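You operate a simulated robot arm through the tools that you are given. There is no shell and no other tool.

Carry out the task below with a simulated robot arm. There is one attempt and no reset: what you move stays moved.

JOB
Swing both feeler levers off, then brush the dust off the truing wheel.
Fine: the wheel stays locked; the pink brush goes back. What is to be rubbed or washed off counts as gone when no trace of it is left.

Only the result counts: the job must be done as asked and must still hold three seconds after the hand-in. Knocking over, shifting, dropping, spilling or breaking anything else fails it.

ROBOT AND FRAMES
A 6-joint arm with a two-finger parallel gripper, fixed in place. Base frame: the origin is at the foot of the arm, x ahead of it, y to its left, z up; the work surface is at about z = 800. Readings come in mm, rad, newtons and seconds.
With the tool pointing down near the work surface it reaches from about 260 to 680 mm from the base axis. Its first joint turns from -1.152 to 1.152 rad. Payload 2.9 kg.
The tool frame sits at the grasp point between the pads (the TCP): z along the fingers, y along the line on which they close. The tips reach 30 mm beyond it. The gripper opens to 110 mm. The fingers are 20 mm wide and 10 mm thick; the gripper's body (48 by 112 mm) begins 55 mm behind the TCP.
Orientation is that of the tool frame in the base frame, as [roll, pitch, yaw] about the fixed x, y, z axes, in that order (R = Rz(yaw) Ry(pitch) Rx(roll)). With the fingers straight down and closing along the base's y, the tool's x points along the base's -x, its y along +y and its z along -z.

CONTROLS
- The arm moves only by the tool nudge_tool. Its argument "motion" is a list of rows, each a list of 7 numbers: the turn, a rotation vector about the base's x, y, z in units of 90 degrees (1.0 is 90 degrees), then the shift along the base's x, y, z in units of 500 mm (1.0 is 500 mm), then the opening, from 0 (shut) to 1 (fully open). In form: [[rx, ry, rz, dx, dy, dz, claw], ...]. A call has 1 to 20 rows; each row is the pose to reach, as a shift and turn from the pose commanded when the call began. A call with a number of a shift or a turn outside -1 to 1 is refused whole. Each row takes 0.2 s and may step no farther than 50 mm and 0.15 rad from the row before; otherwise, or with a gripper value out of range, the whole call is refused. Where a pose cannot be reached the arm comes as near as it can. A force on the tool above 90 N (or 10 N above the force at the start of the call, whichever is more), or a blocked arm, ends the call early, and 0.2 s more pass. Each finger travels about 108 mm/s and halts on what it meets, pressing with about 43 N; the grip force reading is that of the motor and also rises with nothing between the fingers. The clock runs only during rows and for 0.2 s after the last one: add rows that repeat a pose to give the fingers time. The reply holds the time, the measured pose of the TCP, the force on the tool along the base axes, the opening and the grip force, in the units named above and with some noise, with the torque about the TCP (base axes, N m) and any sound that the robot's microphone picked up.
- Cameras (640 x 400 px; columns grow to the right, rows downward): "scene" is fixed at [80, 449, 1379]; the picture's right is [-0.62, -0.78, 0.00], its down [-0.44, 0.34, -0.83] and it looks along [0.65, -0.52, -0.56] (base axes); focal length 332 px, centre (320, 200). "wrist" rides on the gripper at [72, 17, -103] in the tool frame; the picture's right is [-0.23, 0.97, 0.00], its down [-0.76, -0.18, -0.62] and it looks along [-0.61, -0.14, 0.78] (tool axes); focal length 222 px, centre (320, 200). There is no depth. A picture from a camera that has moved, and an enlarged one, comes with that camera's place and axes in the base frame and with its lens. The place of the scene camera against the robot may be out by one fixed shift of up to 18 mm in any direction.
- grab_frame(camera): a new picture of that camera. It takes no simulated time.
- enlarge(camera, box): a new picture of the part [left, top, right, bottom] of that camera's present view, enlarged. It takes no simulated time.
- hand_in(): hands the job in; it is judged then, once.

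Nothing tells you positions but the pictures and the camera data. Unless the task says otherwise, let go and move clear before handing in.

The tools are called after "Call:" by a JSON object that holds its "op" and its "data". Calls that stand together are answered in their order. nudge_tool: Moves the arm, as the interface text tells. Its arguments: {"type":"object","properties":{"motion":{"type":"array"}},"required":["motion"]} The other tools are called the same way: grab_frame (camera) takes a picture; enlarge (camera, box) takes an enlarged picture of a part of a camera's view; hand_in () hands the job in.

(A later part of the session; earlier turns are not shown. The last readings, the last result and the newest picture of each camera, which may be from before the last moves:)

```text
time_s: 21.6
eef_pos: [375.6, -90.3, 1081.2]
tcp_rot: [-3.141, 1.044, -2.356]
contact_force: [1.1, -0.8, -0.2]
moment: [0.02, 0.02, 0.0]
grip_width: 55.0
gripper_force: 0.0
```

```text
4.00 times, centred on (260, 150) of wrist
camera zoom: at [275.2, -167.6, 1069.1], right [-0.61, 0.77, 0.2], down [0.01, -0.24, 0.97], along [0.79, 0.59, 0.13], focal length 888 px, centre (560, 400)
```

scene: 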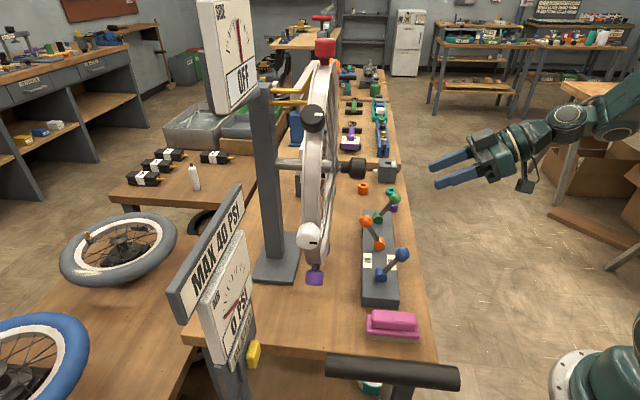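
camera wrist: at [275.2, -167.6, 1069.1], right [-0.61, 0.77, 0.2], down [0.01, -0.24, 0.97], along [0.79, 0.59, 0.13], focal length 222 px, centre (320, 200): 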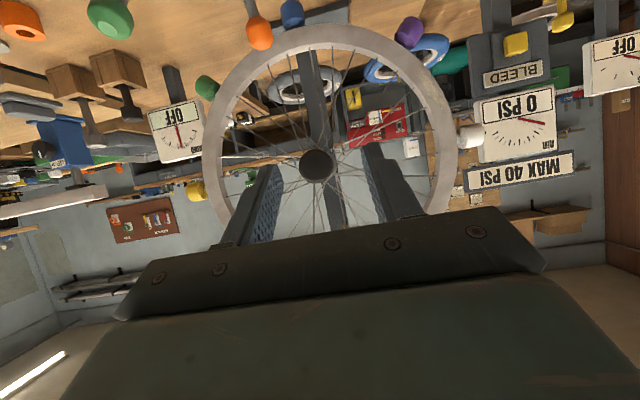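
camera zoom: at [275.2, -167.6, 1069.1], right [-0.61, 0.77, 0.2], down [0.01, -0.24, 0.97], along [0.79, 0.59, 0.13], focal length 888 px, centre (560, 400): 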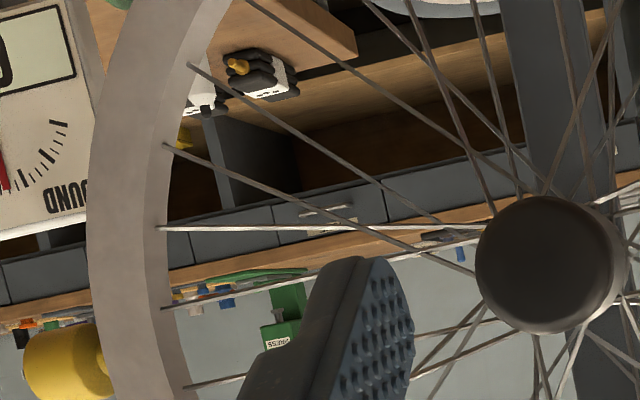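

The dust patch is on the robot-facing side of the rim, centred near (423, 170, 993) and about 65 mm long. I'll raise the camera to check that the upper half is clean.

Call:
{"op": "nudge_tool", "data": {"motion": [[0, 0, 0, 0, 0, 0.09, 0.5], [0, 0, 0, 0, 0, 0.18, 0.5], [0, 0, 0, 0, 0, 0.27, 0.5], [0, 0, 0, 0, 0, 0.34, 0.5], [0, 0, 0, 0, 0, 0.34, 0.5]]}}

Call:
{"op": "grab_frame", "data": {"camera": "wrist"}}

```text
time_s: 22.8
eef_pos: [374.0, -90.2, 1250.4]
tcp_rot: [-3.141, 1.044, -2.355]
contact_force: [0.5, 0.7, 0.4]
moment: [0.0, -0.03, -0.04]
grip_width: 55.0
gripper_force: 0.1
```

```text
taken
camera wrist: at [273.9, -167.5, 1238.9], right [-0.61, 0.77, 0.2], down [0.02, -0.24, 0.97], along [0.79, 0.59, 0.13], focal length 222 px, centre (320, 200)
```

wrist: 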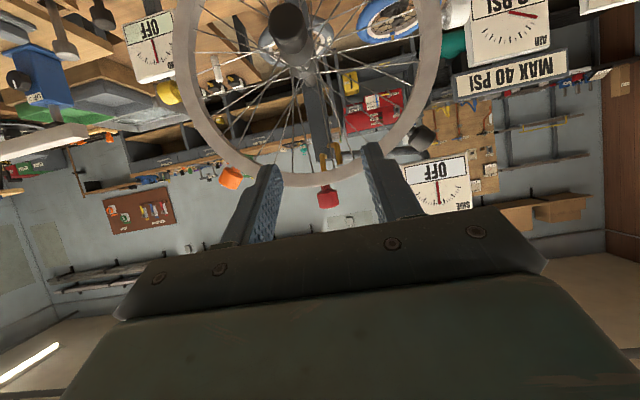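

Call:
{"op": "enlarge", "data": {"camera": "wrist", "box": [160, 0, 320, 100]}}

Call:
{"op": "enlarge", "data": {"camera": "wrist", "box": [170, 90, 330, 190]}}

Call:
{"op": "enlarge", "data": {"camera": "wrist", "box": [300, 110, 460, 210]}}

Call:
{"op": "enlarge", "data": {"camera": "wrist", "box": [320, 0, 480, 100]}}

```text
4.00 times, centred on (240, 50) of wrist
camera zoom: at [273.9, -167.5, 1238.9], right [-0.61, 0.77, 0.2], down [0.02, -0.24, 0.97], along [0.79, 0.59, 0.13], focal length 888 px, centre (640, 800)
```

zoom: 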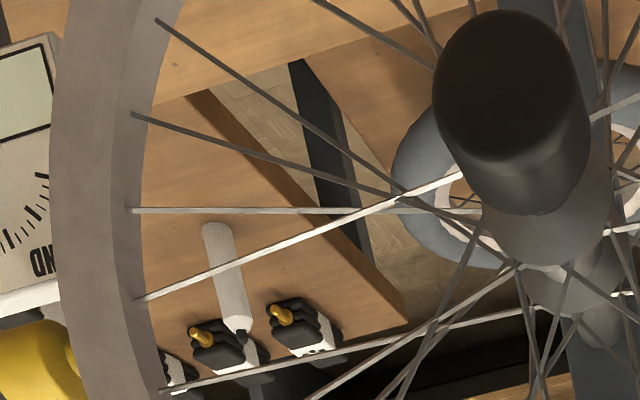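

```text
4.00 times, centred on (250, 140) of wrist
camera zoom: at [273.9, -167.5, 1238.9], right [-0.61, 0.77, 0.2], down [0.02, -0.24, 0.97], along [0.79, 0.59, 0.13], focal length 888 px, centre (600, 440)
```

zoom: 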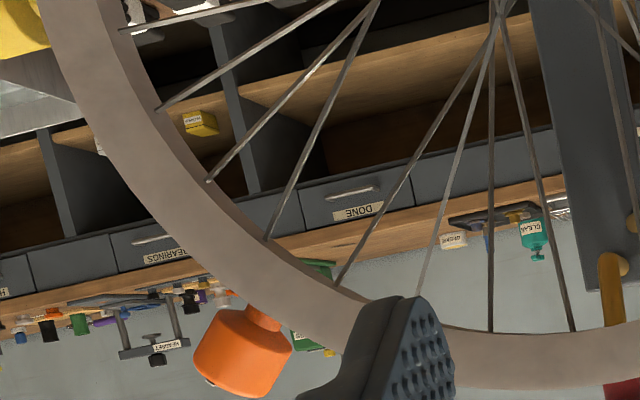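

```text
4.00 times, centred on (380, 160) of wrist
camera zoom: at [273.9, -167.5, 1238.9], right [-0.61, 0.77, 0.2], down [0.02, -0.24, 0.97], along [0.79, 0.59, 0.13], focal length 888 px, centre (80, 360)
```

zoom: 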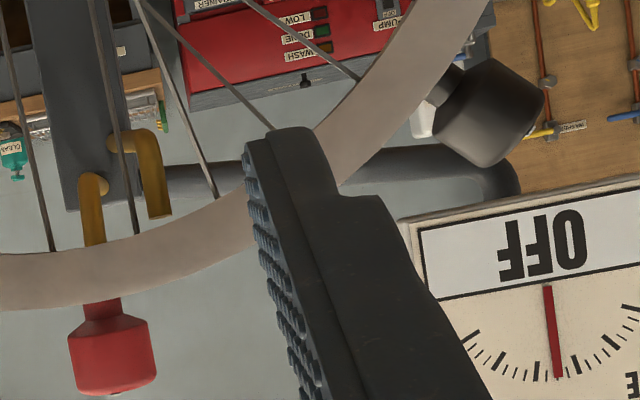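

```text
4.00 times, centred on (400, 50) of wrist
camera zoom: at [273.9, -167.5, 1238.9], right [-0.61, 0.77, 0.2], down [0.02, -0.24, 0.97], along [0.79, 0.59, 0.13], focal length 888 px, centre (0, 800)
```

zoom: 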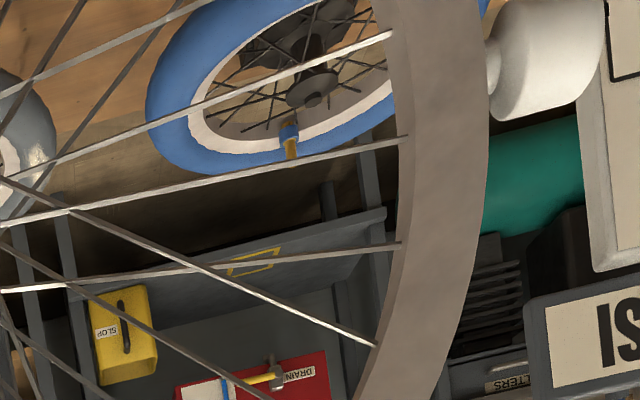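

Everything else on that face is clean and both gauges read OFF. Next I'll go above the pink brush, which is centred near (317, 88) with its long axis along the wheel's normal, pointing the tool straight down.

Call:
{"op": "nudge_tool", "data": {"motion": [[-0.0587, 0.0587, 0, -0.0144, 0.0444, -0.05, 0.5], [-0.1175, 0.1175, 0, -0.0288, 0.0889, -0.1, 0.5], [-0.1762, 0.1762, 0, -0.0433, 0.1333, -0.15, 0.5], [-0.235, 0.235, 0, -0.0577, 0.1778, -0.2, 0.5], [-0.2938, 0.2938, 0, -0.0721, 0.2223, -0.25, 0.5], [-0.3525, 0.3525, 0, -0.0866, 0.2667, -0.3, 0.5], [-0.4112, 0.4112, 0, -0.101, 0.3112, -0.36, 0.5], [-0.47, 0.47, 0, -0.1154, 0.3556, -0.42, 0.5], [-0.47, 0.47, 0, -0.1154, 0.3556, -0.42, 0.5]]}}

Call:
{"op": "grab_frame", "data": {"camera": "wrist"}}

Call:
{"op": "grab_frame", "data": {"camera": "scene"}}

```text
time_s: 24.8
eef_pos: [316.1, 88.5, 1042.9]
tcp_rot: [-3.14, -0.002, -2.355]
contact_force: [0.4, 0.0, -0.3]
moment: [0.02, -0.01, -0.02]
grip_width: 55.0
gripper_force: 0.0
```

```text
taken
camera wrist: at [253.1, 48.3, 1144.8], right [-0.53, 0.85, 0.0], down [0.66, 0.41, 0.62], along [0.53, 0.33, -0.78], focal length 222 px, centre (320, 200)
```

wrist: 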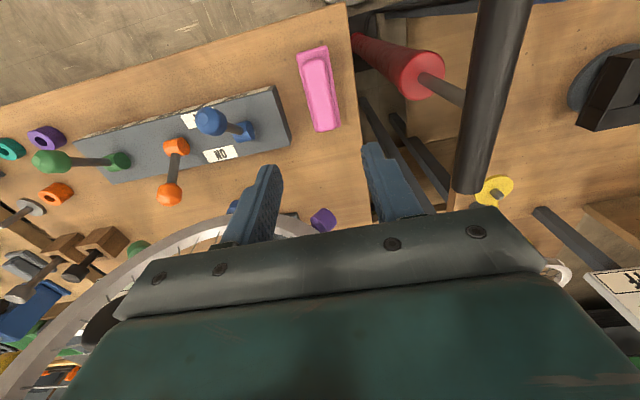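

```text
taken
```

scene: 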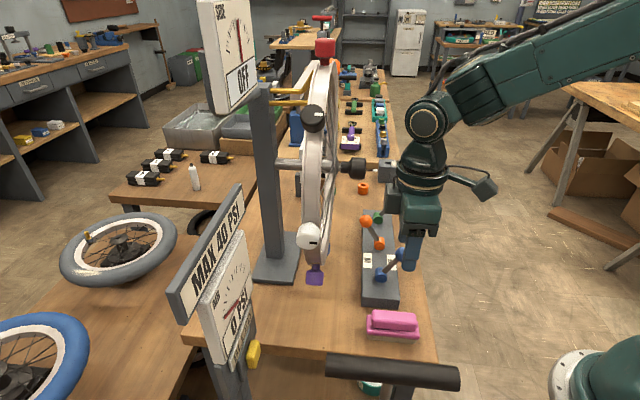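

Call:
{"op": "enlarge", "data": {"camera": "wrist", "box": [260, 30, 380, 105]}}

Call:
{"op": "enlarge", "data": {"camera": "wrist", "box": [280, 35, 360, 142]}}

```text
5.33 times, centred on (320, 68) of wrist
camera zoom: at [253.1, 48.3, 1144.8], right [-0.53, 0.85, 0.0], down [0.66, 0.41, 0.62], along [0.53, 0.33, -0.78], focal length 1185 px, centre (320, 907)
```

zoom: 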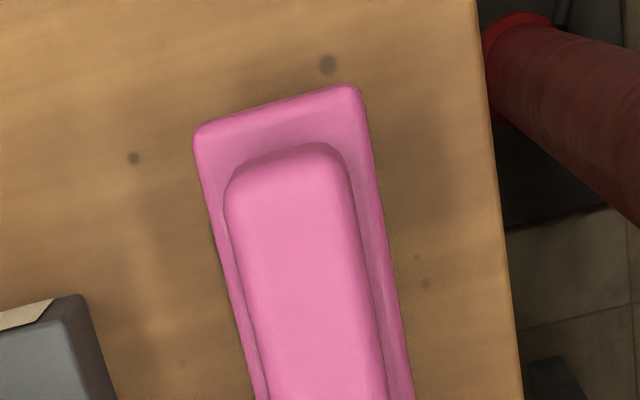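

```text
3.74 times, centred on (320, 88) of wrist
camera zoom: at [253.1, 48.3, 1144.8], right [-0.53, 0.85, 0.0], down [0.66, 0.41, 0.62], along [0.53, 0.33, -0.78], focal length 830 px, centre (320, 617)
```

zoom: 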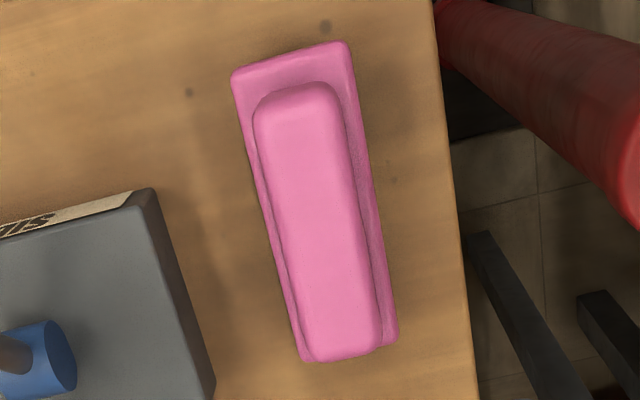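

The brush handle is centred near (316, 89) with its top at about z = 842 and its base plate top at about z = 820. I'll lower the fingers astride the handle, keeping the tips just above the plate.

Call:
{"op": "nudge_tool", "data": {"motion": [[0, 0, 0, 0, 0, -0.09, 0.47], [0, 0, 0, 0, 0, -0.18, 0.47], [0, 0, 0, 0, 0, -0.26, 0.47], [0, 0, 0, 0, 0, -0.32, 0.47], [0, 0, 0, 0, 0, -0.32, 0.47]]}}

Call:
{"op": "grab_frame", "data": {"camera": "wrist"}}

Call:
{"op": "enlarge", "data": {"camera": "scene", "box": [320, 240, 480, 340]}}

```text
time_s: 26.0
eef_pos: [316.7, 88.3, 880.6]
tcp_rot: [-3.141, 0.001, -2.355]
contact_force: [0.8, 0.7, -0.3]
moment: [0.0, 0.0, 0.03]
grip_width: 51.7
gripper_force: 0.1
```

```text
taken
camera wrist: at [253.9, 47.3, 983.5], right [-0.53, 0.85, 0.0], down [0.66, 0.41, 0.62], along [0.53, 0.33, -0.78], focal length 222 px, centre (320, 200)
```

wrist: 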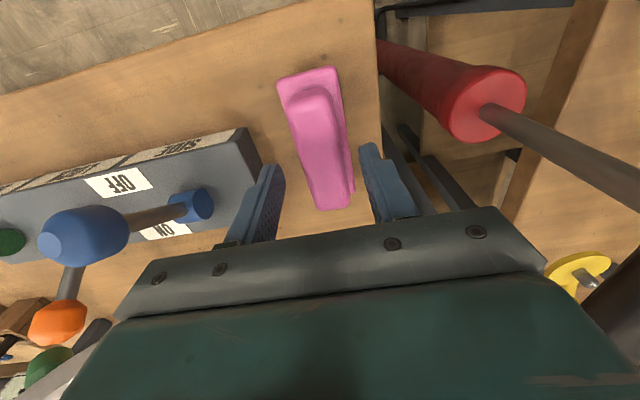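

```text
4.00 times, centred on (400, 290) of scene
camera zoom: at [80.0, 449.0, 1379.0], right [-0.62, -0.78, 0.0], down [-0.44, 0.34, -0.83], along [0.65, -0.52, -0.56], focal length 1326 px, centre (0, -160)
```

zoom: 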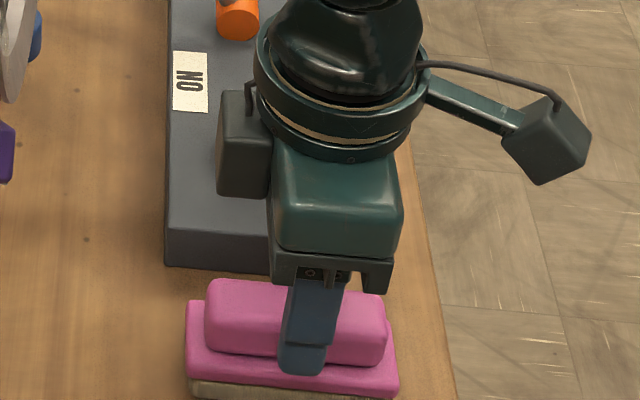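

Call:
{"op": "enlarge", "data": {"camera": "wrist", "box": [250, 50, 410, 225]}}

```text
2.29 times, centred on (330, 138) of wrist
camera zoom: at [253.9, 47.3, 983.5], right [-0.53, 0.85, 0.0], down [0.66, 0.41, 0.62], along [0.53, 0.33, -0.78], focal length 508 px, centre (297, 343)
```

zoom: 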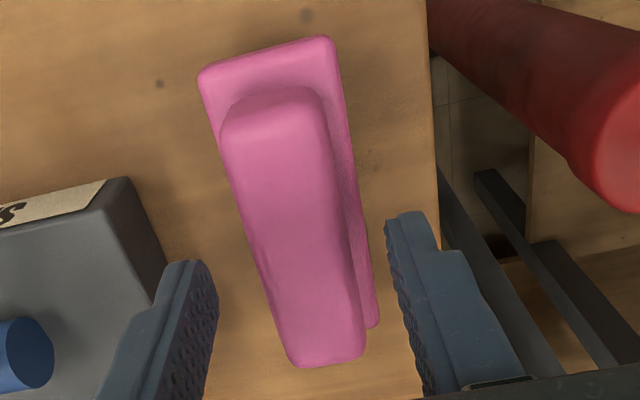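

The plate top looks to be at about z = 825 and the handle top at about 850. I'll lower another 22 mm and close gently on the handle.

Call:
{"op": "nudge_tool", "data": {"motion": [[0, 0, 0, 0, 0, -0.022, 0.47], [0, 0, 0, 0, 0, -0.044, 0.47], [0, 0, 0, 0, 0, -0.044, 0.47]]}}

Call:
{"op": "grab_frame", "data": {"camera": "wrist"}}

Call:
{"op": "nudge_tool", "data": {"motion": [[0, 0, 0, 0, 0, 0, 0], [0, 0, 0, 0, 0, 0, 0], [0, 0, 0, 0, 0, 0, 0]]}}

Call:
{"op": "grab_frame", "data": {"camera": "wrist"}}

Call:
{"op": "enlarge", "data": {"camera": "scene", "box": [320, 240, 480, 340]}}

```text
time_s: 26.8
eef_pos: [316.9, 87.3, 859.0]
tcp_rot: [3.142, 0.0, -2.355]
contact_force: [0.5, -0.6, 0.8]
moment: [-0.03, -0.02, 0.01]
grip_width: 51.7
gripper_force: 0.0
```

```text
taken
camera wrist: at [253.5, 47.2, 961.7], right [-0.53, 0.85, 0.0], down [0.66, 0.41, 0.62], along [0.53, 0.33, -0.78], focal length 222 px, centre (320, 200)
```

wrist: 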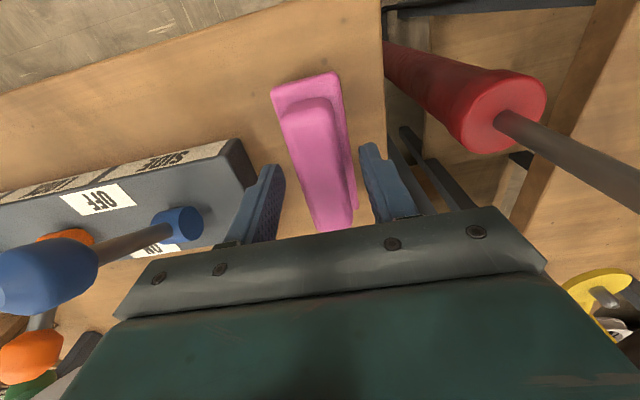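

```text
time_s: 27.6
eef_pos: [316.5, 87.6, 859.1]
tcp_rot: [-3.141, 0.0, -2.356]
contact_force: [-0.6, 0.1, -0.1]
moment: [-0.01, 0.02, 0.0]
grip_width: 38.9
gripper_force: 42.7
```

```text
taken
camera wrist: at [253.6, 47.2, 961.9], right [-0.53, 0.85, 0.0], down [0.66, 0.41, 0.62], along [0.53, 0.33, -0.78], focal length 222 px, centre (320, 200)
```

wrist: 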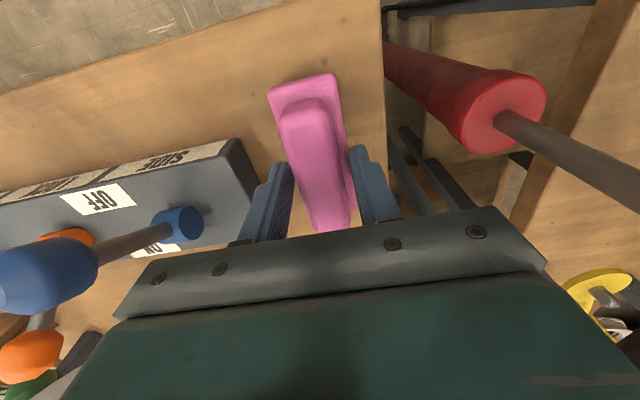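

```text
4.00 times, centred on (400, 290) of scene
camera zoom: at [80.0, 449.0, 1379.0], right [-0.62, -0.78, 0.0], down [-0.44, 0.34, -0.83], along [0.65, -0.52, -0.56], focal length 1326 px, centre (0, -160)
```

zoom: 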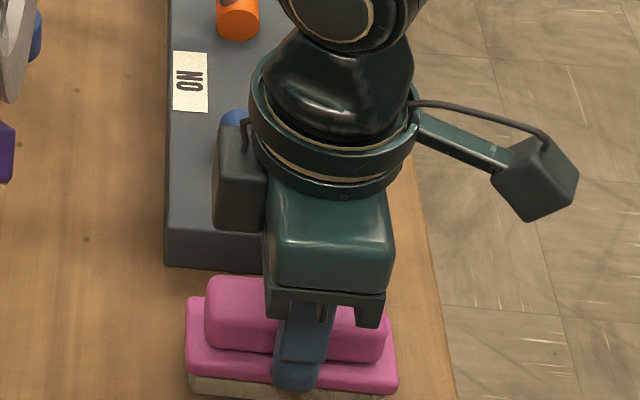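

The grip width of 38.9 mm matches the base plate, so the tips are catching the plate edges. I'll open, rise a few millimetres and re-grip on the handle itself.

Call:
{"op": "nudge_tool", "data": {"motion": [[0, 0, 0, 0, 0, 0, 0.47], [0, 0, 0, 0, 0, 0, 0.47], [0, 0, 0, 0, 0, 0.014, 0.47], [0, 0, 0, 0, 0, 0.014, 0.47]]}}

Call:
{"op": "nudge_tool", "data": {"motion": [[0, 0, 0, 0, 0, 0, 0], [0, 0, 0, 0, 0, 0, 0], [0, 0, 0, 0, 0, 0, 0]]}}

Call:
{"op": "grab_frame", "data": {"camera": "wrist"}}

Call:
{"op": "enlarge", "data": {"camera": "scene", "box": [320, 240, 480, 340]}}

```text
time_s: 28.6
eef_pos: [316.8, 87.2, 865.4]
tcp_rot: [-3.141, -0.001, -2.357]
contact_force: [-0.2, 1.0, 1.2]
moment: [0.04, 0.01, 0.0]
grip_width: 51.9
gripper_force: 0.1
```

```text
time_s: 29.4
eef_pos: [315.9, 87.7, 866.0]
tcp_rot: [-3.141, -0.001, -2.356]
contact_force: [0.2, -0.1, -0.4]
moment: [0.03, -0.02, -0.01]
grip_width: 26.9
gripper_force: 42.3
```

```text
taken
camera wrist: at [253.6, 47.1, 968.4], right [-0.53, 0.85, 0.0], down [0.66, 0.41, 0.62], along [0.53, 0.33, -0.78], focal length 222 px, centre (320, 200)
```

wrist: 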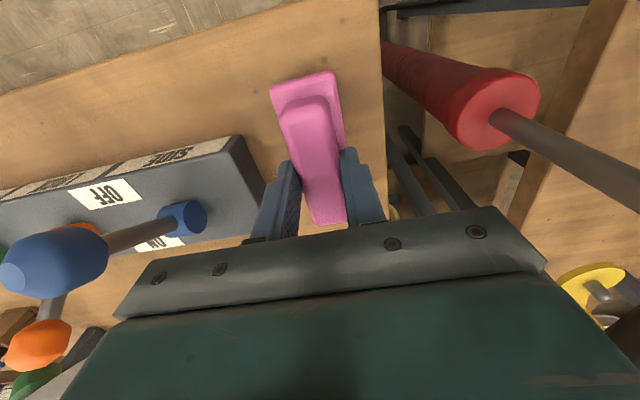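

```text
4.00 times, centred on (400, 290) of scene
camera zoom: at [80.0, 449.0, 1379.0], right [-0.62, -0.78, 0.0], down [-0.44, 0.34, -0.83], along [0.65, -0.52, -0.56], focal length 1326 px, centre (0, -160)
```

zoom: 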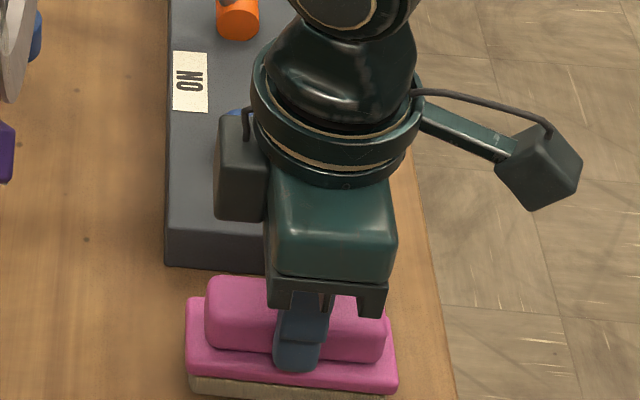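

The handle is gripped at 26.9 mm. I'll lift the brush straight up and then tilt the tool to 60° with clearance in front of the wheel.

Call:
{"op": "nudge_tool", "data": {"motion": [[0, 0, 0, 0, 0, 0.04, 0], [0, 0, 0, 0, 0, 0.1, 0], [0, 0, 0, 0, 0, 0.18, 0], [0, 0, 0, 0, 0, 0.26, 0], [0, 0, 0, 0, 0, 0.32, 0], [0, 0, 0, 0, 0, 0.32, 0]]}}

Call:
{"op": "grab_frame", "data": {"camera": "wrist"}}

Call:
{"op": "grab_frame", "data": {"camera": "scene"}}

```text
time_s: 30.8
eef_pos: [318.0, 88.2, 1025.4]
tcp_rot: [3.141, -0.001, -2.356]
contact_force: [-0.4, 0.3, 0.0]
moment: [0.0, 0.01, -0.01]
grip_width: 26.8
gripper_force: 42.0
```

```text
taken
camera wrist: at [254.7, 47.8, 1127.9], right [-0.53, 0.85, 0.0], down [0.66, 0.41, 0.62], along [0.53, 0.33, -0.78], focal length 222 px, centre (320, 200)
```

wrist: 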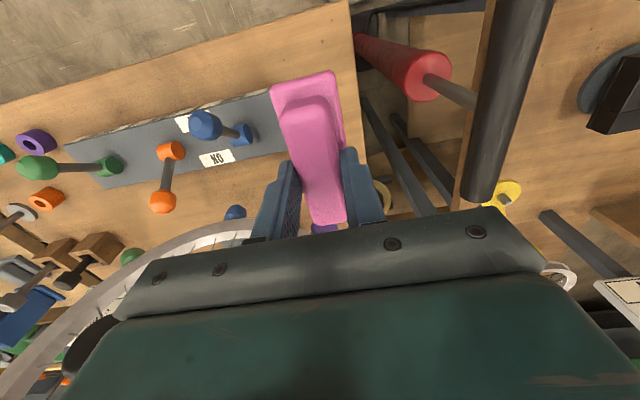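

```text
taken
```

scene: 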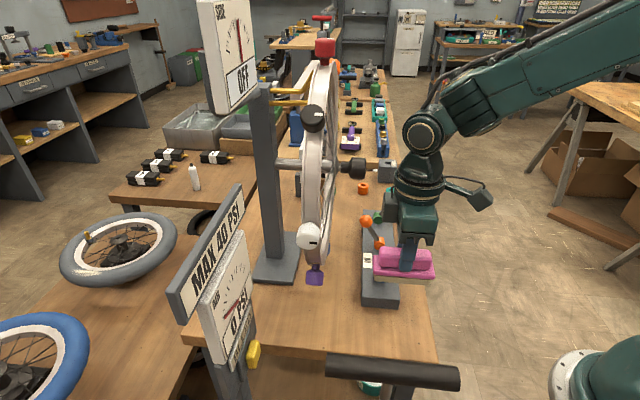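

Call:
{"op": "nudge_tool", "data": {"motion": [[0.0587, -0.0587, 0, 0.004, -0.002, 0, 0], [0.1175, -0.1175, 0, 0.008, -0.004, 0, 0], [0.1762, -0.1762, 0, 0.013, -0.006, 0, 0], [0.235, -0.235, 0, 0.017, -0.0075, 0, 0], [0.2938, -0.2938, 0, 0.021, -0.0095, 0, 0], [0.3525, -0.3525, 0, 0.025, -0.011, 0, 0], [0.4112, -0.4112, 0, 0.029, -0.013, 0, 0], [0.47, -0.47, 0, 0.0336, -0.0148, 0, 0], [0.47, -0.47, 0, 0.0336, -0.0148, 0, 0]]}}

Call:
{"op": "grab_frame", "data": {"camera": "wrist"}}

Call:
{"op": "grab_frame", "data": {"camera": "scene"}}

```text
time_s: 32.8
eef_pos: [365.8, 74.3, 1036.9]
tcp_rot: [3.141, 1.046, -2.355]
contact_force: [-0.1, 0.2, -1.0]
moment: [0.0, 0.02, -0.01]
grip_width: 27.2
gripper_force: 43.0
out of reach, approached as far as the arm can: row 6, 7, 8, 9
```

```text
taken
camera wrist: at [265.6, -4.0, 1024.3], right [-0.61, 0.77, 0.2], down [0.01, -0.24, 0.97], along [0.79, 0.59, 0.13], focal length 222 px, centre (320, 200)
```

wrist: 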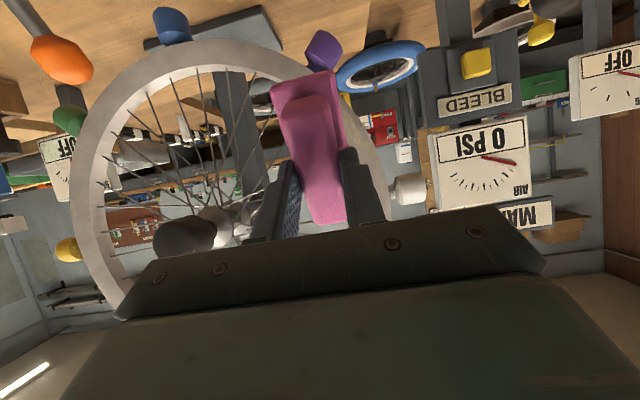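

```text
taken
```

scene: 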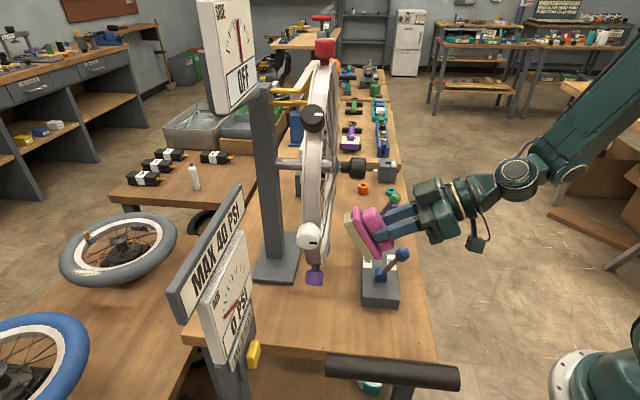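

The brush is held well, but the arm can't fold close enough for a 60° tilt at this spot; it ended at (366, 74, 1037). I'll back away to the right and up, and check what pose the controller now counts as commanded.

Call:
{"op": "nudge_tool", "data": {"motion": [[0, 0, 0, 0.02, -0.05, 0.026, 0], [0, 0, 0, 0.04, -0.1, 0.052, 0], [0, 0, 0, 0.06, -0.15, 0.08, 0], [0, 0, 0, 0.06, -0.2, 0.08, 0], [0, 0, 0, 0.06, -0.2, 0.08, 0]]}}

Call:
{"op": "grab_frame", "data": {"camera": "scene"}}

```text
time_s: 34.0
eef_pos: [395.5, -27.3, 1077.9]
tcp_rot: [-3.14, 1.043, -2.355]
contact_force: [0.3, 0.2, -0.1]
moment: [-0.03, 0.02, 0.01]
grip_width: 27.0
gripper_force: 43.2
```

```text
taken
```

scene: 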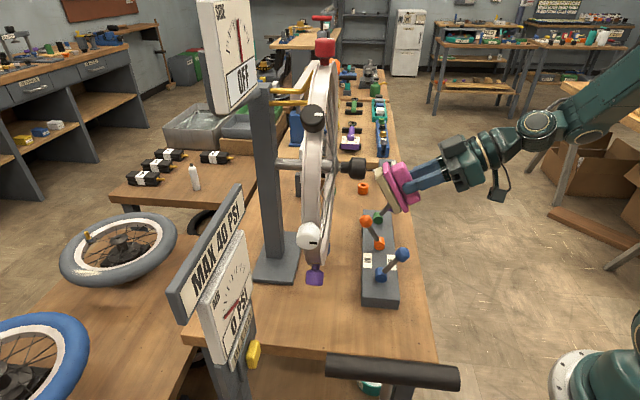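

Commands now count from the pose actually reached. To stay within reach I'll point the tool more toward +y, at about 65° yaw and then horizontal, so a long vertical edge of the bristles meets the rim.

Call:
{"op": "nudge_tool", "data": {"motion": [[0, 0, 0.0555, -0.0192, 0.0256, -0.0085, 0], [0, 0, 0.111, -0.0384, 0.0512, -0.017, 0], [0, 0, 0.1665, -0.0576, 0.0768, -0.0255, 0], [0, 0, 0.222, -0.0768, 0.1024, -0.034, 0], [0, 0, 0.222, -0.0768, 0.1024, -0.034, 0]]}}

Call:
{"op": "nudge_tool", "data": {"motion": [[0.076, -0.03545, 0, 0.0036, 0.0177, -0.015, 0], [0.152, -0.0709, 0, 0.0071, 0.0354, -0.03, 0], [0.228, -0.1063, 0, 0.0107, 0.0531, -0.045, 0], [0.3041, -0.1418, 0, 0.0142, 0.0708, -0.06, 0], [0.3041, -0.1418, 0, 0.0142, 0.0708, -0.06, 0]]}}

Call:
{"op": "grab_frame", "data": {"camera": "wrist"}}

Call:
{"op": "grab_frame", "data": {"camera": "scene"}}

```text
time_s: 35.2
eef_pos: [356.3, 24.8, 1060.7]
tcp_rot: [-3.14, 1.044, -2.006]
contact_force: [0.0, 0.4, -1.5]
moment: [-0.01, 0.03, -0.01]
grip_width: 27.0
gripper_force: 42.9
```

```text
time_s: 36.4
eef_pos: [349.5, 57.2, 1022.1]
tcp_rot: [-3.137, 1.48, -2.005]
contact_force: [0.2, -0.5, 0.1]
moment: [-0.02, 0.03, 0.02]
grip_width: 26.8
gripper_force: 43.4
out of reach, approached as far as the arm can: row 4, 5
```

```text
taken
camera wrist: at [287.6, -35.8, 958.7], right [-0.87, 0.43, 0.23], down [-0.07, -0.57, 0.81], along [0.48, 0.69, 0.53], focal length 222 px, centre (320, 200)
```

wrist: 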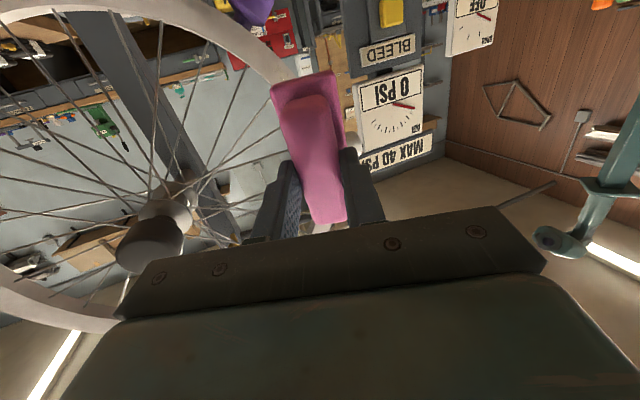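

```text
taken
```

scene: 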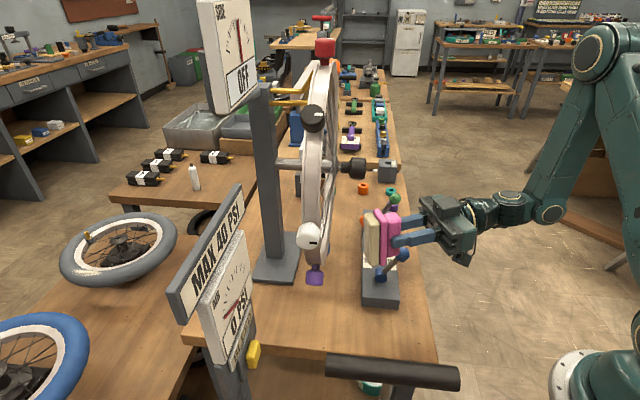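

Call:
{"op": "nudge_tool", "data": {"motion": [[0.0262, -0.0122, 0, 0.026, 0.022, -0.027, 0], [0.0524, -0.0244, 0, 0.052, 0.044, -0.054, 0], [0.0524, -0.0244, 0, 0.052, 0.044, -0.054, 0]]}}

Call:
{"op": "enlarge", "data": {"camera": "scene", "box": [260, 170, 480, 307]}}

Call:
{"op": "grab_frame", "data": {"camera": "wrist"}}

```text
time_s: 37.2
eef_pos: [338.1, 64.3, 981.1]
tcp_rot: [-3.137, 1.52, -2.002]
contact_force: [-0.4, 0.0, -1.4]
moment: [-0.01, -0.02, -0.02]
grip_width: 26.9
gripper_force: 43.3
out of reach, approached as far as the arm can: row 1, 2, 3
```

```text
2.91 times, centred on (370, 238) of scene
camera zoom: at [80.0, 449.0, 1379.0], right [-0.62, -0.78, 0.0], down [-0.44, 0.34, -0.83], along [0.65, -0.52, -0.56], focal length 964 px, centre (174, 88)
```

zoom: 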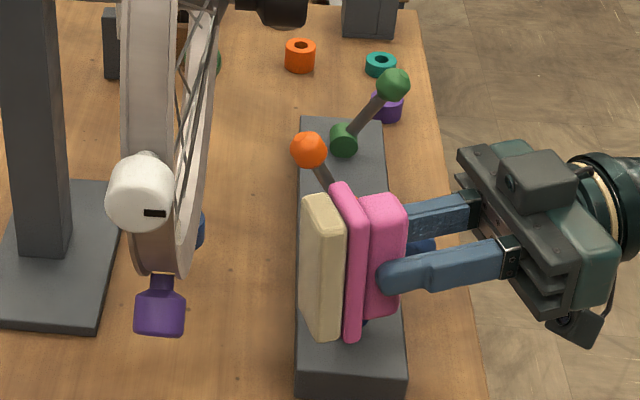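

```text
taken
camera wrist: at [278.5, -25.6, 913.6], right [-0.88, 0.42, 0.23], down [-0.08, -0.6, 0.79], along [0.47, 0.68, 0.56], focal length 222 px, centre (320, 200)
```

wrist: 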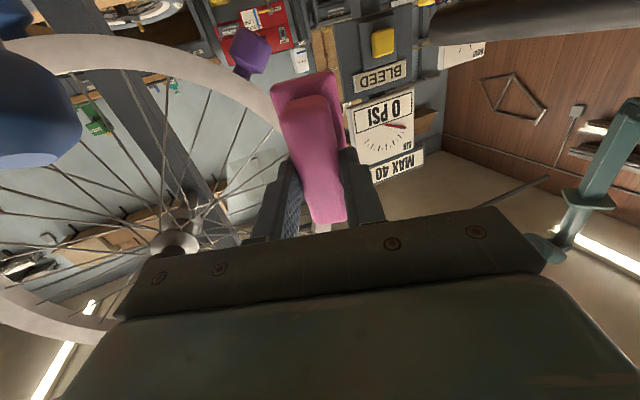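

At this yaw the wrist runs into a singularity when the tool is horizontal, so I'll go back to 45° yaw with about 50° tilt. The top edge of the bristles will then meet the rim as a horizontal line that I can sweep over the patch.

Call:
{"op": "nudge_tool", "data": {"motion": [[-0.0747, 0.0348, 0, 0.005, -0.006, 0.028, 0], [-0.1494, 0.0697, 0, 0.01, -0.012, 0.056, 0], [-0.2242, 0.1045, 0, 0.015, -0.018, 0.084, 0], [-0.2989, 0.1394, 0, 0.02, -0.024, 0.112, 0], [-0.3736, 0.1742, 0, 0.024, -0.028, 0.138, 0], [-0.3736, 0.1742, 0, 0.024, -0.028, 0.138, 0]]}}

Call:
{"op": "nudge_tool", "data": {"motion": [[0, 0, -0.0555, 0.003, 0.022, -0.01, 0], [0, 0, -0.111, 0.006, 0.044, -0.02, 0], [0, 0, -0.1665, 0.009, 0.066, -0.03, 0], [0, 0, -0.222, 0.0114, 0.088, -0.04, 0], [0, 0, -0.222, 0.0114, 0.088, -0.04, 0]]}}

Call:
{"op": "grab_frame", "data": {"camera": "wrist"}}

Call:
{"op": "grab_frame", "data": {"camera": "scene"}}

```text
time_s: 38.6
eef_pos: [350.5, 51.8, 1050.0]
tcp_rot: [3.138, 0.869, -2.009]
contact_force: [0.8, 0.1, -1.0]
moment: [-0.07, -0.03, 0.05]
grip_width: 26.7
gripper_force: 43.1
```

```text
time_s: 39.8
eef_pos: [356.5, 96.3, 1030.2]
tcp_rot: [3.14, 0.872, -2.357]
contact_force: [-0.4, 0.9, -0.6]
moment: [-0.01, -0.01, -0.01]
grip_width: 26.7
gripper_force: 43.0
```

```text
taken
camera wrist: at [256.2, 18.0, 1041.2], right [-0.59, 0.79, 0.18], down [0.14, -0.12, 0.98], along [0.8, 0.6, -0.04], focal length 222 px, centre (320, 200)
```

wrist: 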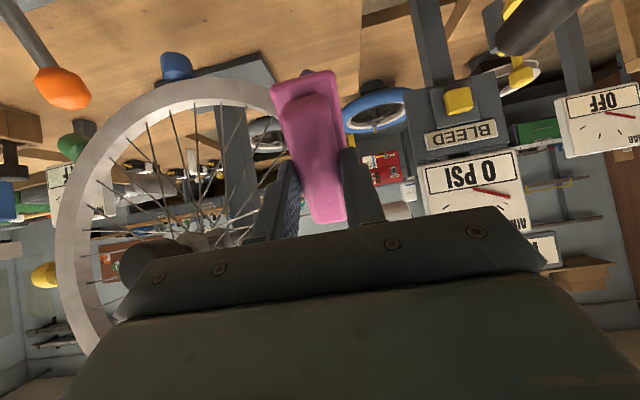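

```text
taken
```

scene: 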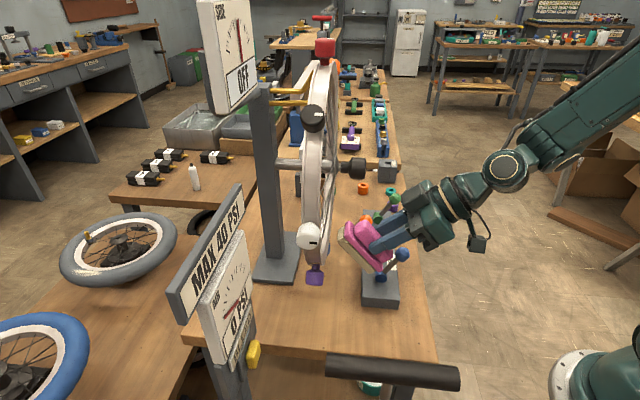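

Call:
{"op": "nudge_tool", "data": {"motion": [[0.0393, -0.0393, 0, 0, 0, 0, 0], [0.0393, -0.0393, 0, 0, 0, 0, 0]]}}

```text
time_s: 40.4
eef_pos: [359.5, 95.3, 1031.3]
tcp_rot: [3.136, 0.955, -2.356]
contact_force: [-0.6, 0.1, -1.1]
moment: [-0.04, 0.04, 0.02]
grip_width: 26.7
gripper_force: 42.8
```

Call:
{"op": "nudge_tool", "data": {"motion": [[0.0393, -0.0393, 0, 0.01, 0.01, -0.01, 0], [0.0393, -0.0393, 0, 0.01, 0.01, -0.01, 0]]}}

```text
time_s: 41.0
eef_pos: [371.9, 100.6, 1028.5]
tcp_rot: [3.139, 1.044, -2.356]
contact_force: [-0.7, -0.4, -0.5]
moment: [-0.06, 0.02, 0.03]
grip_width: 26.9
gripper_force: 42.9
out of reach, approached as far as the arm can: row 1, 2
```

Call:
{"op": "enlarge", "data": {"camera": "wrist", "box": [230, 50, 430, 240]}}

Call:
{"op": "enlarge", "data": {"camera": "scene", "box": [270, 190, 430, 290]}}

```text
2.11 times, centred on (330, 145) of wrist
camera zoom: at [271.1, 22.1, 1017.0], right [-0.61, 0.77, 0.2], down [0.02, -0.24, 0.97], along [0.79, 0.6, 0.13], focal length 468 px, centre (299, 316)
```

zoom: 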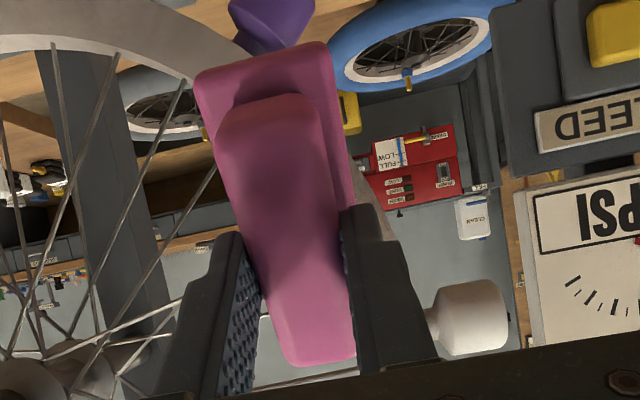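

```text
4.00 times, centred on (350, 240) of scene
camera zoom: at [80.0, 449.0, 1379.0], right [-0.62, -0.78, 0.0], down [-0.44, 0.34, -0.83], along [0.65, -0.52, -0.56], focal length 1326 px, centre (200, 40)
```

zoom: 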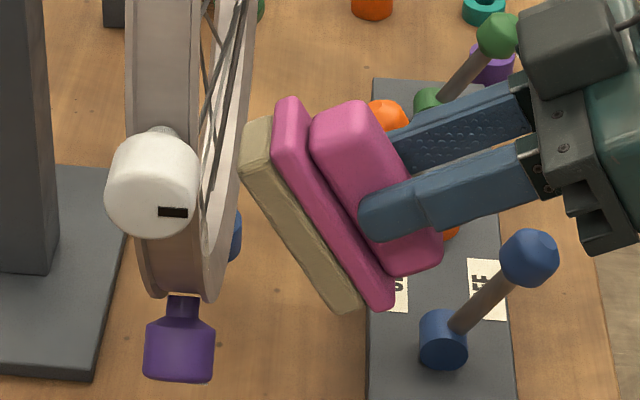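

Call:
{"op": "nudge_tool", "data": {"motion": [[-0.0315, 0.0315, 0, -0.0056, 0.0054, -0.0035, 0], [-0.0629, 0.0629, 0, -0.0112, 0.0108, -0.007, 0], [-0.0629, 0.0629, 0, -0.0112, 0.0108, -0.007, 0]]}}

Call:
{"op": "nudge_tool", "data": {"motion": [[0, 0, 0, 0.003, 0.003, 0, 0], [0, 0, 0, 0.006, 0.006, 0, 0], [0, 0, 0, 0.006, 0.006, 0, 0]]}}

```text
time_s: 41.8
eef_pos: [366.4, 105.6, 1024.6]
tcp_rot: [3.139, 0.906, -2.357]
contact_force: [-0.7, -0.2, -0.4]
moment: [-0.04, 0.03, 0.01]
grip_width: 27.0
gripper_force: 42.7
```

```text
time_s: 42.6
eef_pos: [369.2, 107.7, 1023.4]
tcp_rot: [3.139, 0.905, -2.355]
contact_force: [0.5, -0.4, -0.5]
moment: [-0.02, -0.02, 0.0]
grip_width: 27.0
gripper_force: 43.8
```

Call:
{"op": "nudge_tool", "data": {"motion": [[0, 0, 0, 0.003, 0.003, 0, 0], [0, 0, 0, 0.006, 0.006, 0, 0], [0, 0, 0, 0.006, 0.006, 0, 0]]}}

Call:
{"op": "enlarge", "data": {"camera": "scene", "box": [270, 190, 430, 290]}}

Call:
{"op": "enlarge", "data": {"camera": "wrist", "box": [230, 50, 430, 240]}}

```text
time_s: 43.4
eef_pos: [371.8, 111.9, 1024.9]
tcp_rot: [3.137, 0.907, -2.356]
contact_force: [0.2, -0.1, -0.3]
moment: [-0.02, 0.06, 0.02]
grip_width: 26.7
gripper_force: 42.9
```

```text
4.00 times, centred on (350, 240) of scene
camera zoom: at [80.0, 449.0, 1379.0], right [-0.62, -0.78, 0.0], down [-0.44, 0.34, -0.83], along [0.65, -0.52, -0.56], focal length 1326 px, centre (200, 40)
```

zoom: 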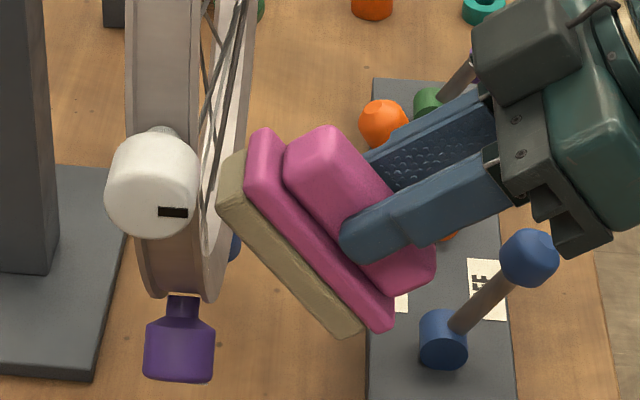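

```text
2.11 times, centred on (330, 145) of wrist
camera zoom: at [271.4, 33.4, 1030.9], right [-0.59, 0.79, 0.18], down [0.11, -0.14, 0.98], along [0.8, 0.6, -0.01], focal length 468 px, centre (299, 316)
```

zoom: 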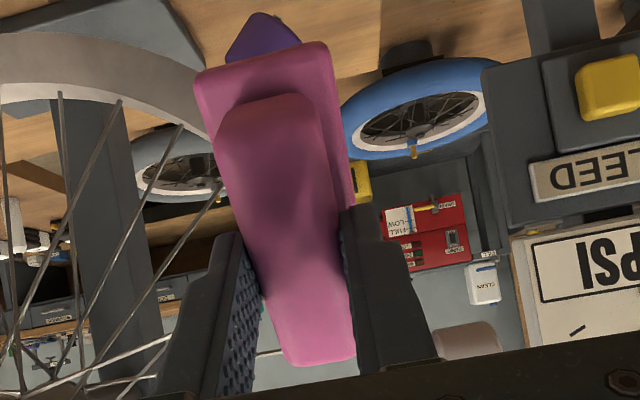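

Call:
{"op": "nudge_tool", "data": {"motion": [[0, 0, 0, 0.003, 0.003, 0, 0], [0, 0, 0, 0.006, 0.006, 0, 0], [0, 0, 0, 0.006, 0.006, 0, 0]]}}

Call:
{"op": "enlarge", "data": {"camera": "scene", "box": [290, 200, 390, 262]}}

```text
time_s: 44.2
eef_pos: [374.5, 114.3, 1024.1]
tcp_rot: [3.139, 0.902, -2.358]
contact_force: [-10.7, -10.9, 2.3]
moment: [0.1, -0.12, -0.01]
grip_width: 27.0
gripper_force: 43.0
```

```text
6.40 times, centred on (340, 231) of scene
camera zoom: at [79.7, 448.7, 1379.1], right [-0.62, -0.78, 0.0], down [-0.44, 0.34, -0.83], along [0.65, -0.52, -0.56], focal length 2122 px, centre (192, 2)
```

zoom: 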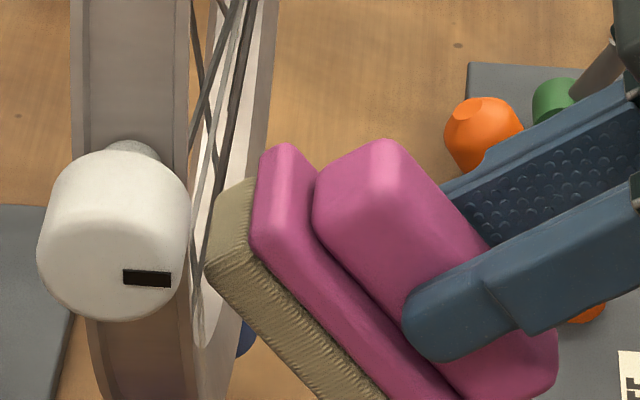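

The bristle edge is now on the rim with about 15 N of contact. I'll sweep it down along the arc of the dust patch.

Call:
{"op": "nudge_tool", "data": {"motion": [[0, 0, 0, -0.0085, 0.0085, 0, 0], [0, 0, 0, -0.017, 0.017, 0, 0], [0, 0, 0, -0.0149, 0.0149, -0.01, 0], [0, 0, 0, -0.0128, 0.0128, -0.02, 0], [0, 0, 0, -0.0106, 0.0106, -0.03, 0], [0, 0, 0, -0.0085, 0.0085, -0.04, 0], [0, 0, 0, -0.0064, 0.0064, -0.05, 0], [0, 0, 0, -0.0043, 0.0043, -0.06, 0], [0, 0, 0, -0.0022, 0.0022, -0.07, 0], [0, 0, 0, 0, 0, -0.08, 0], [0, 0, 0, 0.0021, -0.0021, -0.09, 0], [0, 0, 0, 0.0042, -0.0042, -0.1, 0], [0, 0, 0, 0.0063, -0.0063, -0.11, 0], [0, 0, 0, 0.0085, -0.0085, -0.12, 0], [0, 0, 0, 0.0106, -0.0106, -0.13, 0]]}}

Call:
{"op": "enlarge", "data": {"camera": "scene", "box": [270, 190, 430, 290]}}

Call:
{"op": "enlarge", "data": {"camera": "wrist", "box": [230, 50, 430, 240]}}

```text
time_s: 47.4
eef_pos: [380.0, 109.9, 959.8]
tcp_rot: [3.139, 0.907, -2.355]
contact_force: [-0.7, 0.5, -0.3]
moment: [-0.02, 0.0, -0.02]
grip_width: 27.0
gripper_force: 43.4
```

```text
4.00 times, centred on (350, 240) of scene
camera zoom: at [80.0, 449.0, 1379.0], right [-0.62, -0.78, 0.0], down [-0.44, 0.34, -0.83], along [0.65, -0.52, -0.56], focal length 1326 px, centre (200, 40)
```

zoom: 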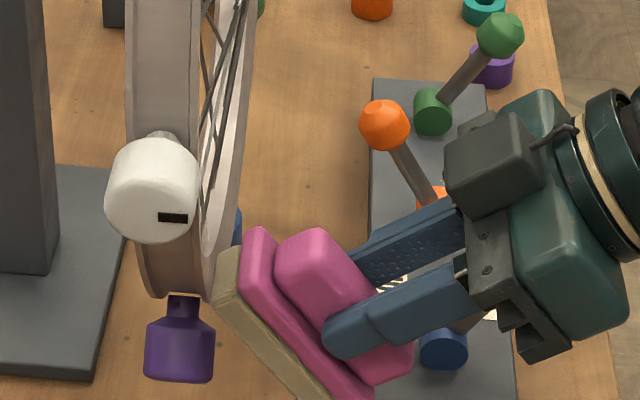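

```text
2.11 times, centred on (330, 145) of wrist
camera zoom: at [279.6, 31.0, 965.7], right [-0.59, 0.79, 0.18], down [0.11, -0.14, 0.98], along [0.8, 0.6, 0.0], focal length 468 px, centre (299, 316)
```

zoom: 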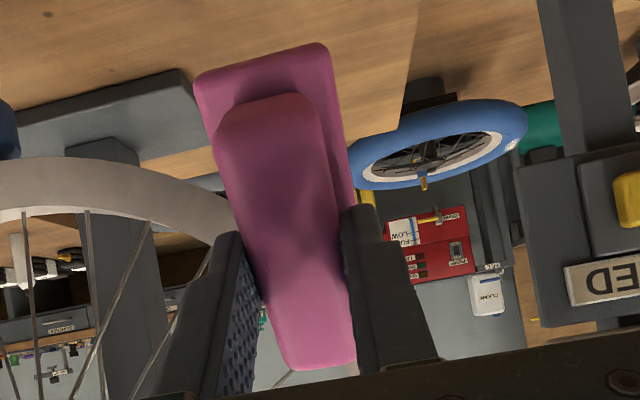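

The contact was lost near the bottom of the sweep. I'll back away and look at how much of the dust came off.

Call:
{"op": "nudge_tool", "data": {"motion": [[0, 0, 0, -0.04, -0.04, 0.02, 0], [0, 0, 0, -0.07, -0.1, 0.07, 0], [0, 0, 0, -0.07, -0.17, 0.13, 0], [0, 0, 0, -0.06, -0.24, 0.18, 0], [0, 0, 0, -0.05, -0.3, 0.22, 0], [0, 0, 0, -0.05, -0.3, 0.22, 0]]}}

Call:
{"op": "grab_frame", "data": {"camera": "wrist"}}

```text
time_s: 48.8
eef_pos: [352.6, -40.5, 1071.0]
tcp_rot: [3.138, 0.906, -2.357]
contact_force: [0.1, 1.0, -0.3]
moment: [-0.01, 0.05, 0.03]
grip_width: 26.9
gripper_force: 43.7
out of reach, approached as far as the arm can: row 1, 2
```

```text
taken
camera wrist: at [251.3, -118.3, 1076.9], right [-0.59, 0.79, 0.18], down [0.11, -0.14, 0.98], along [0.8, 0.6, -0.01], focal length 222 px, centre (320, 200)
```

wrist: 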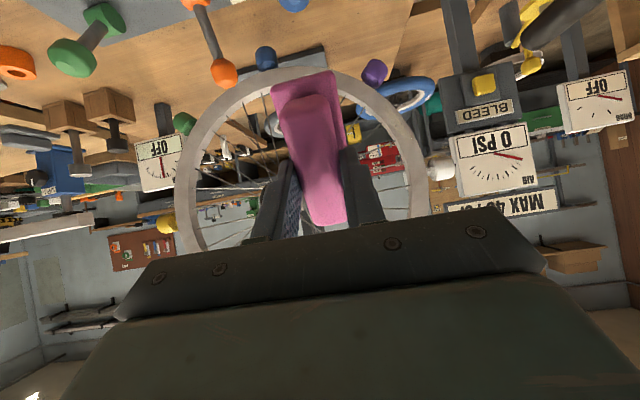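

Call:
{"op": "enlarge", "data": {"camera": "wrist", "box": [330, 50, 450, 125]}}

Call:
{"op": "enlarge", "data": {"camera": "wrist", "box": [350, 90, 450, 220]}}

```text
5.33 times, centred on (390, 88) of wrist
camera zoom: at [251.3, -118.3, 1076.9], right [-0.59, 0.79, 0.18], down [0.11, -0.14, 0.98], along [0.8, 0.6, -0.01], focal length 1185 px, centre (-53, 800)
```

zoom: 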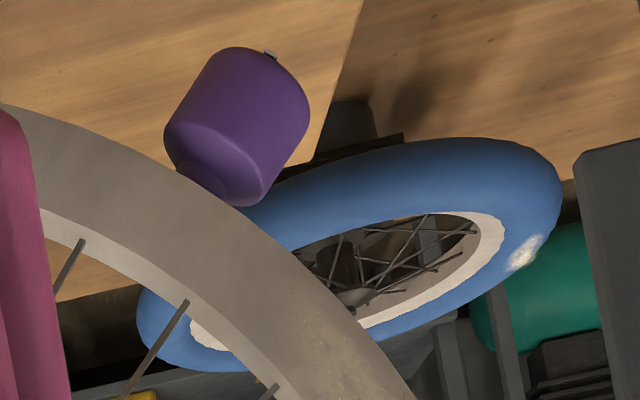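

```text
3.08 times, centred on (400, 155) of wrist
camera zoom: at [251.3, -118.3, 1076.9], right [-0.59, 0.79, 0.18], down [0.11, -0.14, 0.98], along [0.8, 0.6, -0.01], focal length 684 px, centre (74, 338)
```

zoom: 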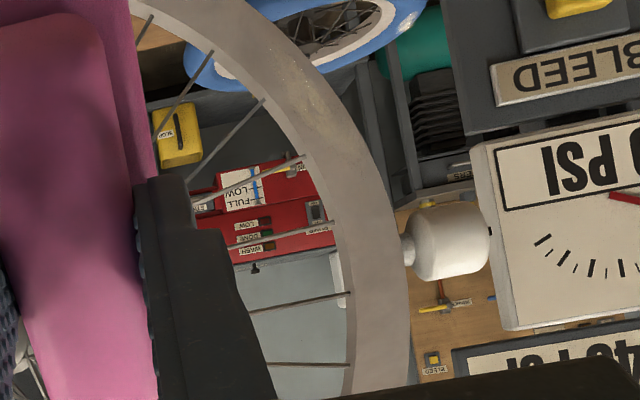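

Call:
{"op": "enlarge", "data": {"camera": "wrist", "box": [360, 90, 440, 140]}}

```text
8.00 times, centred on (400, 115) of wrist
camera zoom: at [251.3, -118.3, 1076.9], right [-0.59, 0.79, 0.18], down [0.11, -0.14, 0.98], along [0.8, 0.6, -0.01], focal length 1777 px, centre (-320, 880)
```

zoom: 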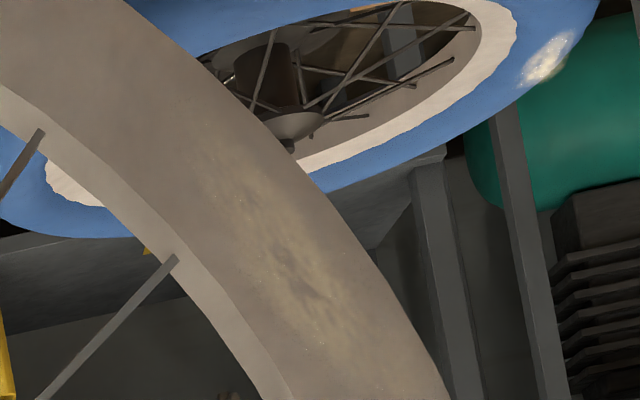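

The patch is fainter but still there, so brushing works gradually. I'll go back with a little more pressure and make repeated strokes, checking the force.

Call:
{"op": "nudge_tool", "data": {"motion": [[0, 0, 0, 0.006, 0.073, -0.022, 0], [0, 0, 0, 0.012, 0.146, -0.044, 0], [0, 0, 0, 0.018, 0.219, -0.067, 0], [0, 0, 0, 0.0215, 0.2925, -0.09, 0], [0, 0, 0, 0.0215, 0.2925, -0.09, 0]]}}

```text
time_s: 50.0
eef_pos: [366.4, 107.3, 1025.3]
tcp_rot: [3.138, 0.905, -2.358]
contact_force: [0.4, 0.3, -1.9]
moment: [0.0, -0.03, -0.01]
grip_width: 27.1
gripper_force: 42.5
```

Call:
{"op": "nudge_tool", "data": {"motion": [[0, 0, 0, -0.0016, 0.0184, -0.004, 0], [0, 0, 0, 0.0028, 0.0228, -0.004, 0], [0, 0, 0, 0.0056, 0.0256, -0.004, 0], [0, 0, 0, 0.0056, 0.0256, -0.004, 0]]}}

```text
time_s: 51.0
eef_pos: [368.3, 119.0, 1023.7]
tcp_rot: [3.136, 0.906, -2.358]
contact_force: [-0.3, 0.4, -0.2]
moment: [-0.01, -0.02, -0.03]
grip_width: 26.8
gripper_force: 42.8
```

Call:
{"op": "nudge_tool", "data": {"motion": [[0, 0, 0, 0.0028, 0.0028, 0, 0], [0, 0, 0, 0.0028, 0.0028, 0, 0]]}}

```text
time_s: 51.6
eef_pos: [368.8, 119.7, 1021.5]
tcp_rot: [3.138, 0.904, -2.357]
contact_force: [-8.5, -9.2, 1.6]
moment: [0.06, -0.1, -0.07]
grip_width: 26.9
gripper_force: 43.1
```

Call:
{"op": "nudge_tool", "data": {"motion": [[0, 0, 0, 0.0021, -0.0021, -0.01, 0], [0, 0, 0, 0.0042, -0.0042, -0.02, 0], [0, 0, 0, 0.0064, -0.0064, -0.03, 0], [0, 0, 0, 0.0085, -0.0085, -0.04, 0]]}}

```text
time_s: 52.6
eef_pos: [373.3, 114.8, 1002.5]
tcp_rot: [3.139, 0.905, -2.357]
contact_force: [-5.8, -6.2, 1.3]
moment: [0.1, -0.07, -0.04]
grip_width: 26.8
gripper_force: 43.2
```

Call:
{"op": "nudge_tool", "data": {"motion": [[0, 0, 0, 0.0028, -0.0014, -0.01, 0], [0, 0, 0, 0.0053, -0.0032, -0.02, 0], [0, 0, 0, 0.0078, -0.005, -0.03, 0], [0, 0, 0, 0.0099, -0.0071, -0.04, 0]]}}

```text
time_s: 53.6
eef_pos: [379.9, 110.8, 982.2]
tcp_rot: [3.14, 0.906, -2.355]
contact_force: [-13.2, -10.5, 3.3]
moment: [0.17, -0.19, 0.03]
grip_width: 26.9
gripper_force: 43.4
```

Call:
{"op": "nudge_tool", "data": {"motion": [[0, 0, 0, 0.0025, -0.0018, -0.01, 0], [0, 0, 0, 0.0049, -0.0035, -0.02, 0], [0, 0, 0, 0.0074, -0.0053, -0.03, 0], [0, 0, 0, 0.0099, -0.0071, -0.04, 0], [0, 0, 0, 0.0124, -0.0089, -0.05, 0]]}}

```text
time_s: 54.8
eef_pos: [385.1, 106.2, 958.1]
tcp_rot: [3.141, 0.906, -2.355]
contact_force: [-13.7, -11.5, 3.4]
moment: [0.21, -0.28, -0.19]
grip_width: 26.7
gripper_force: 43.6
```

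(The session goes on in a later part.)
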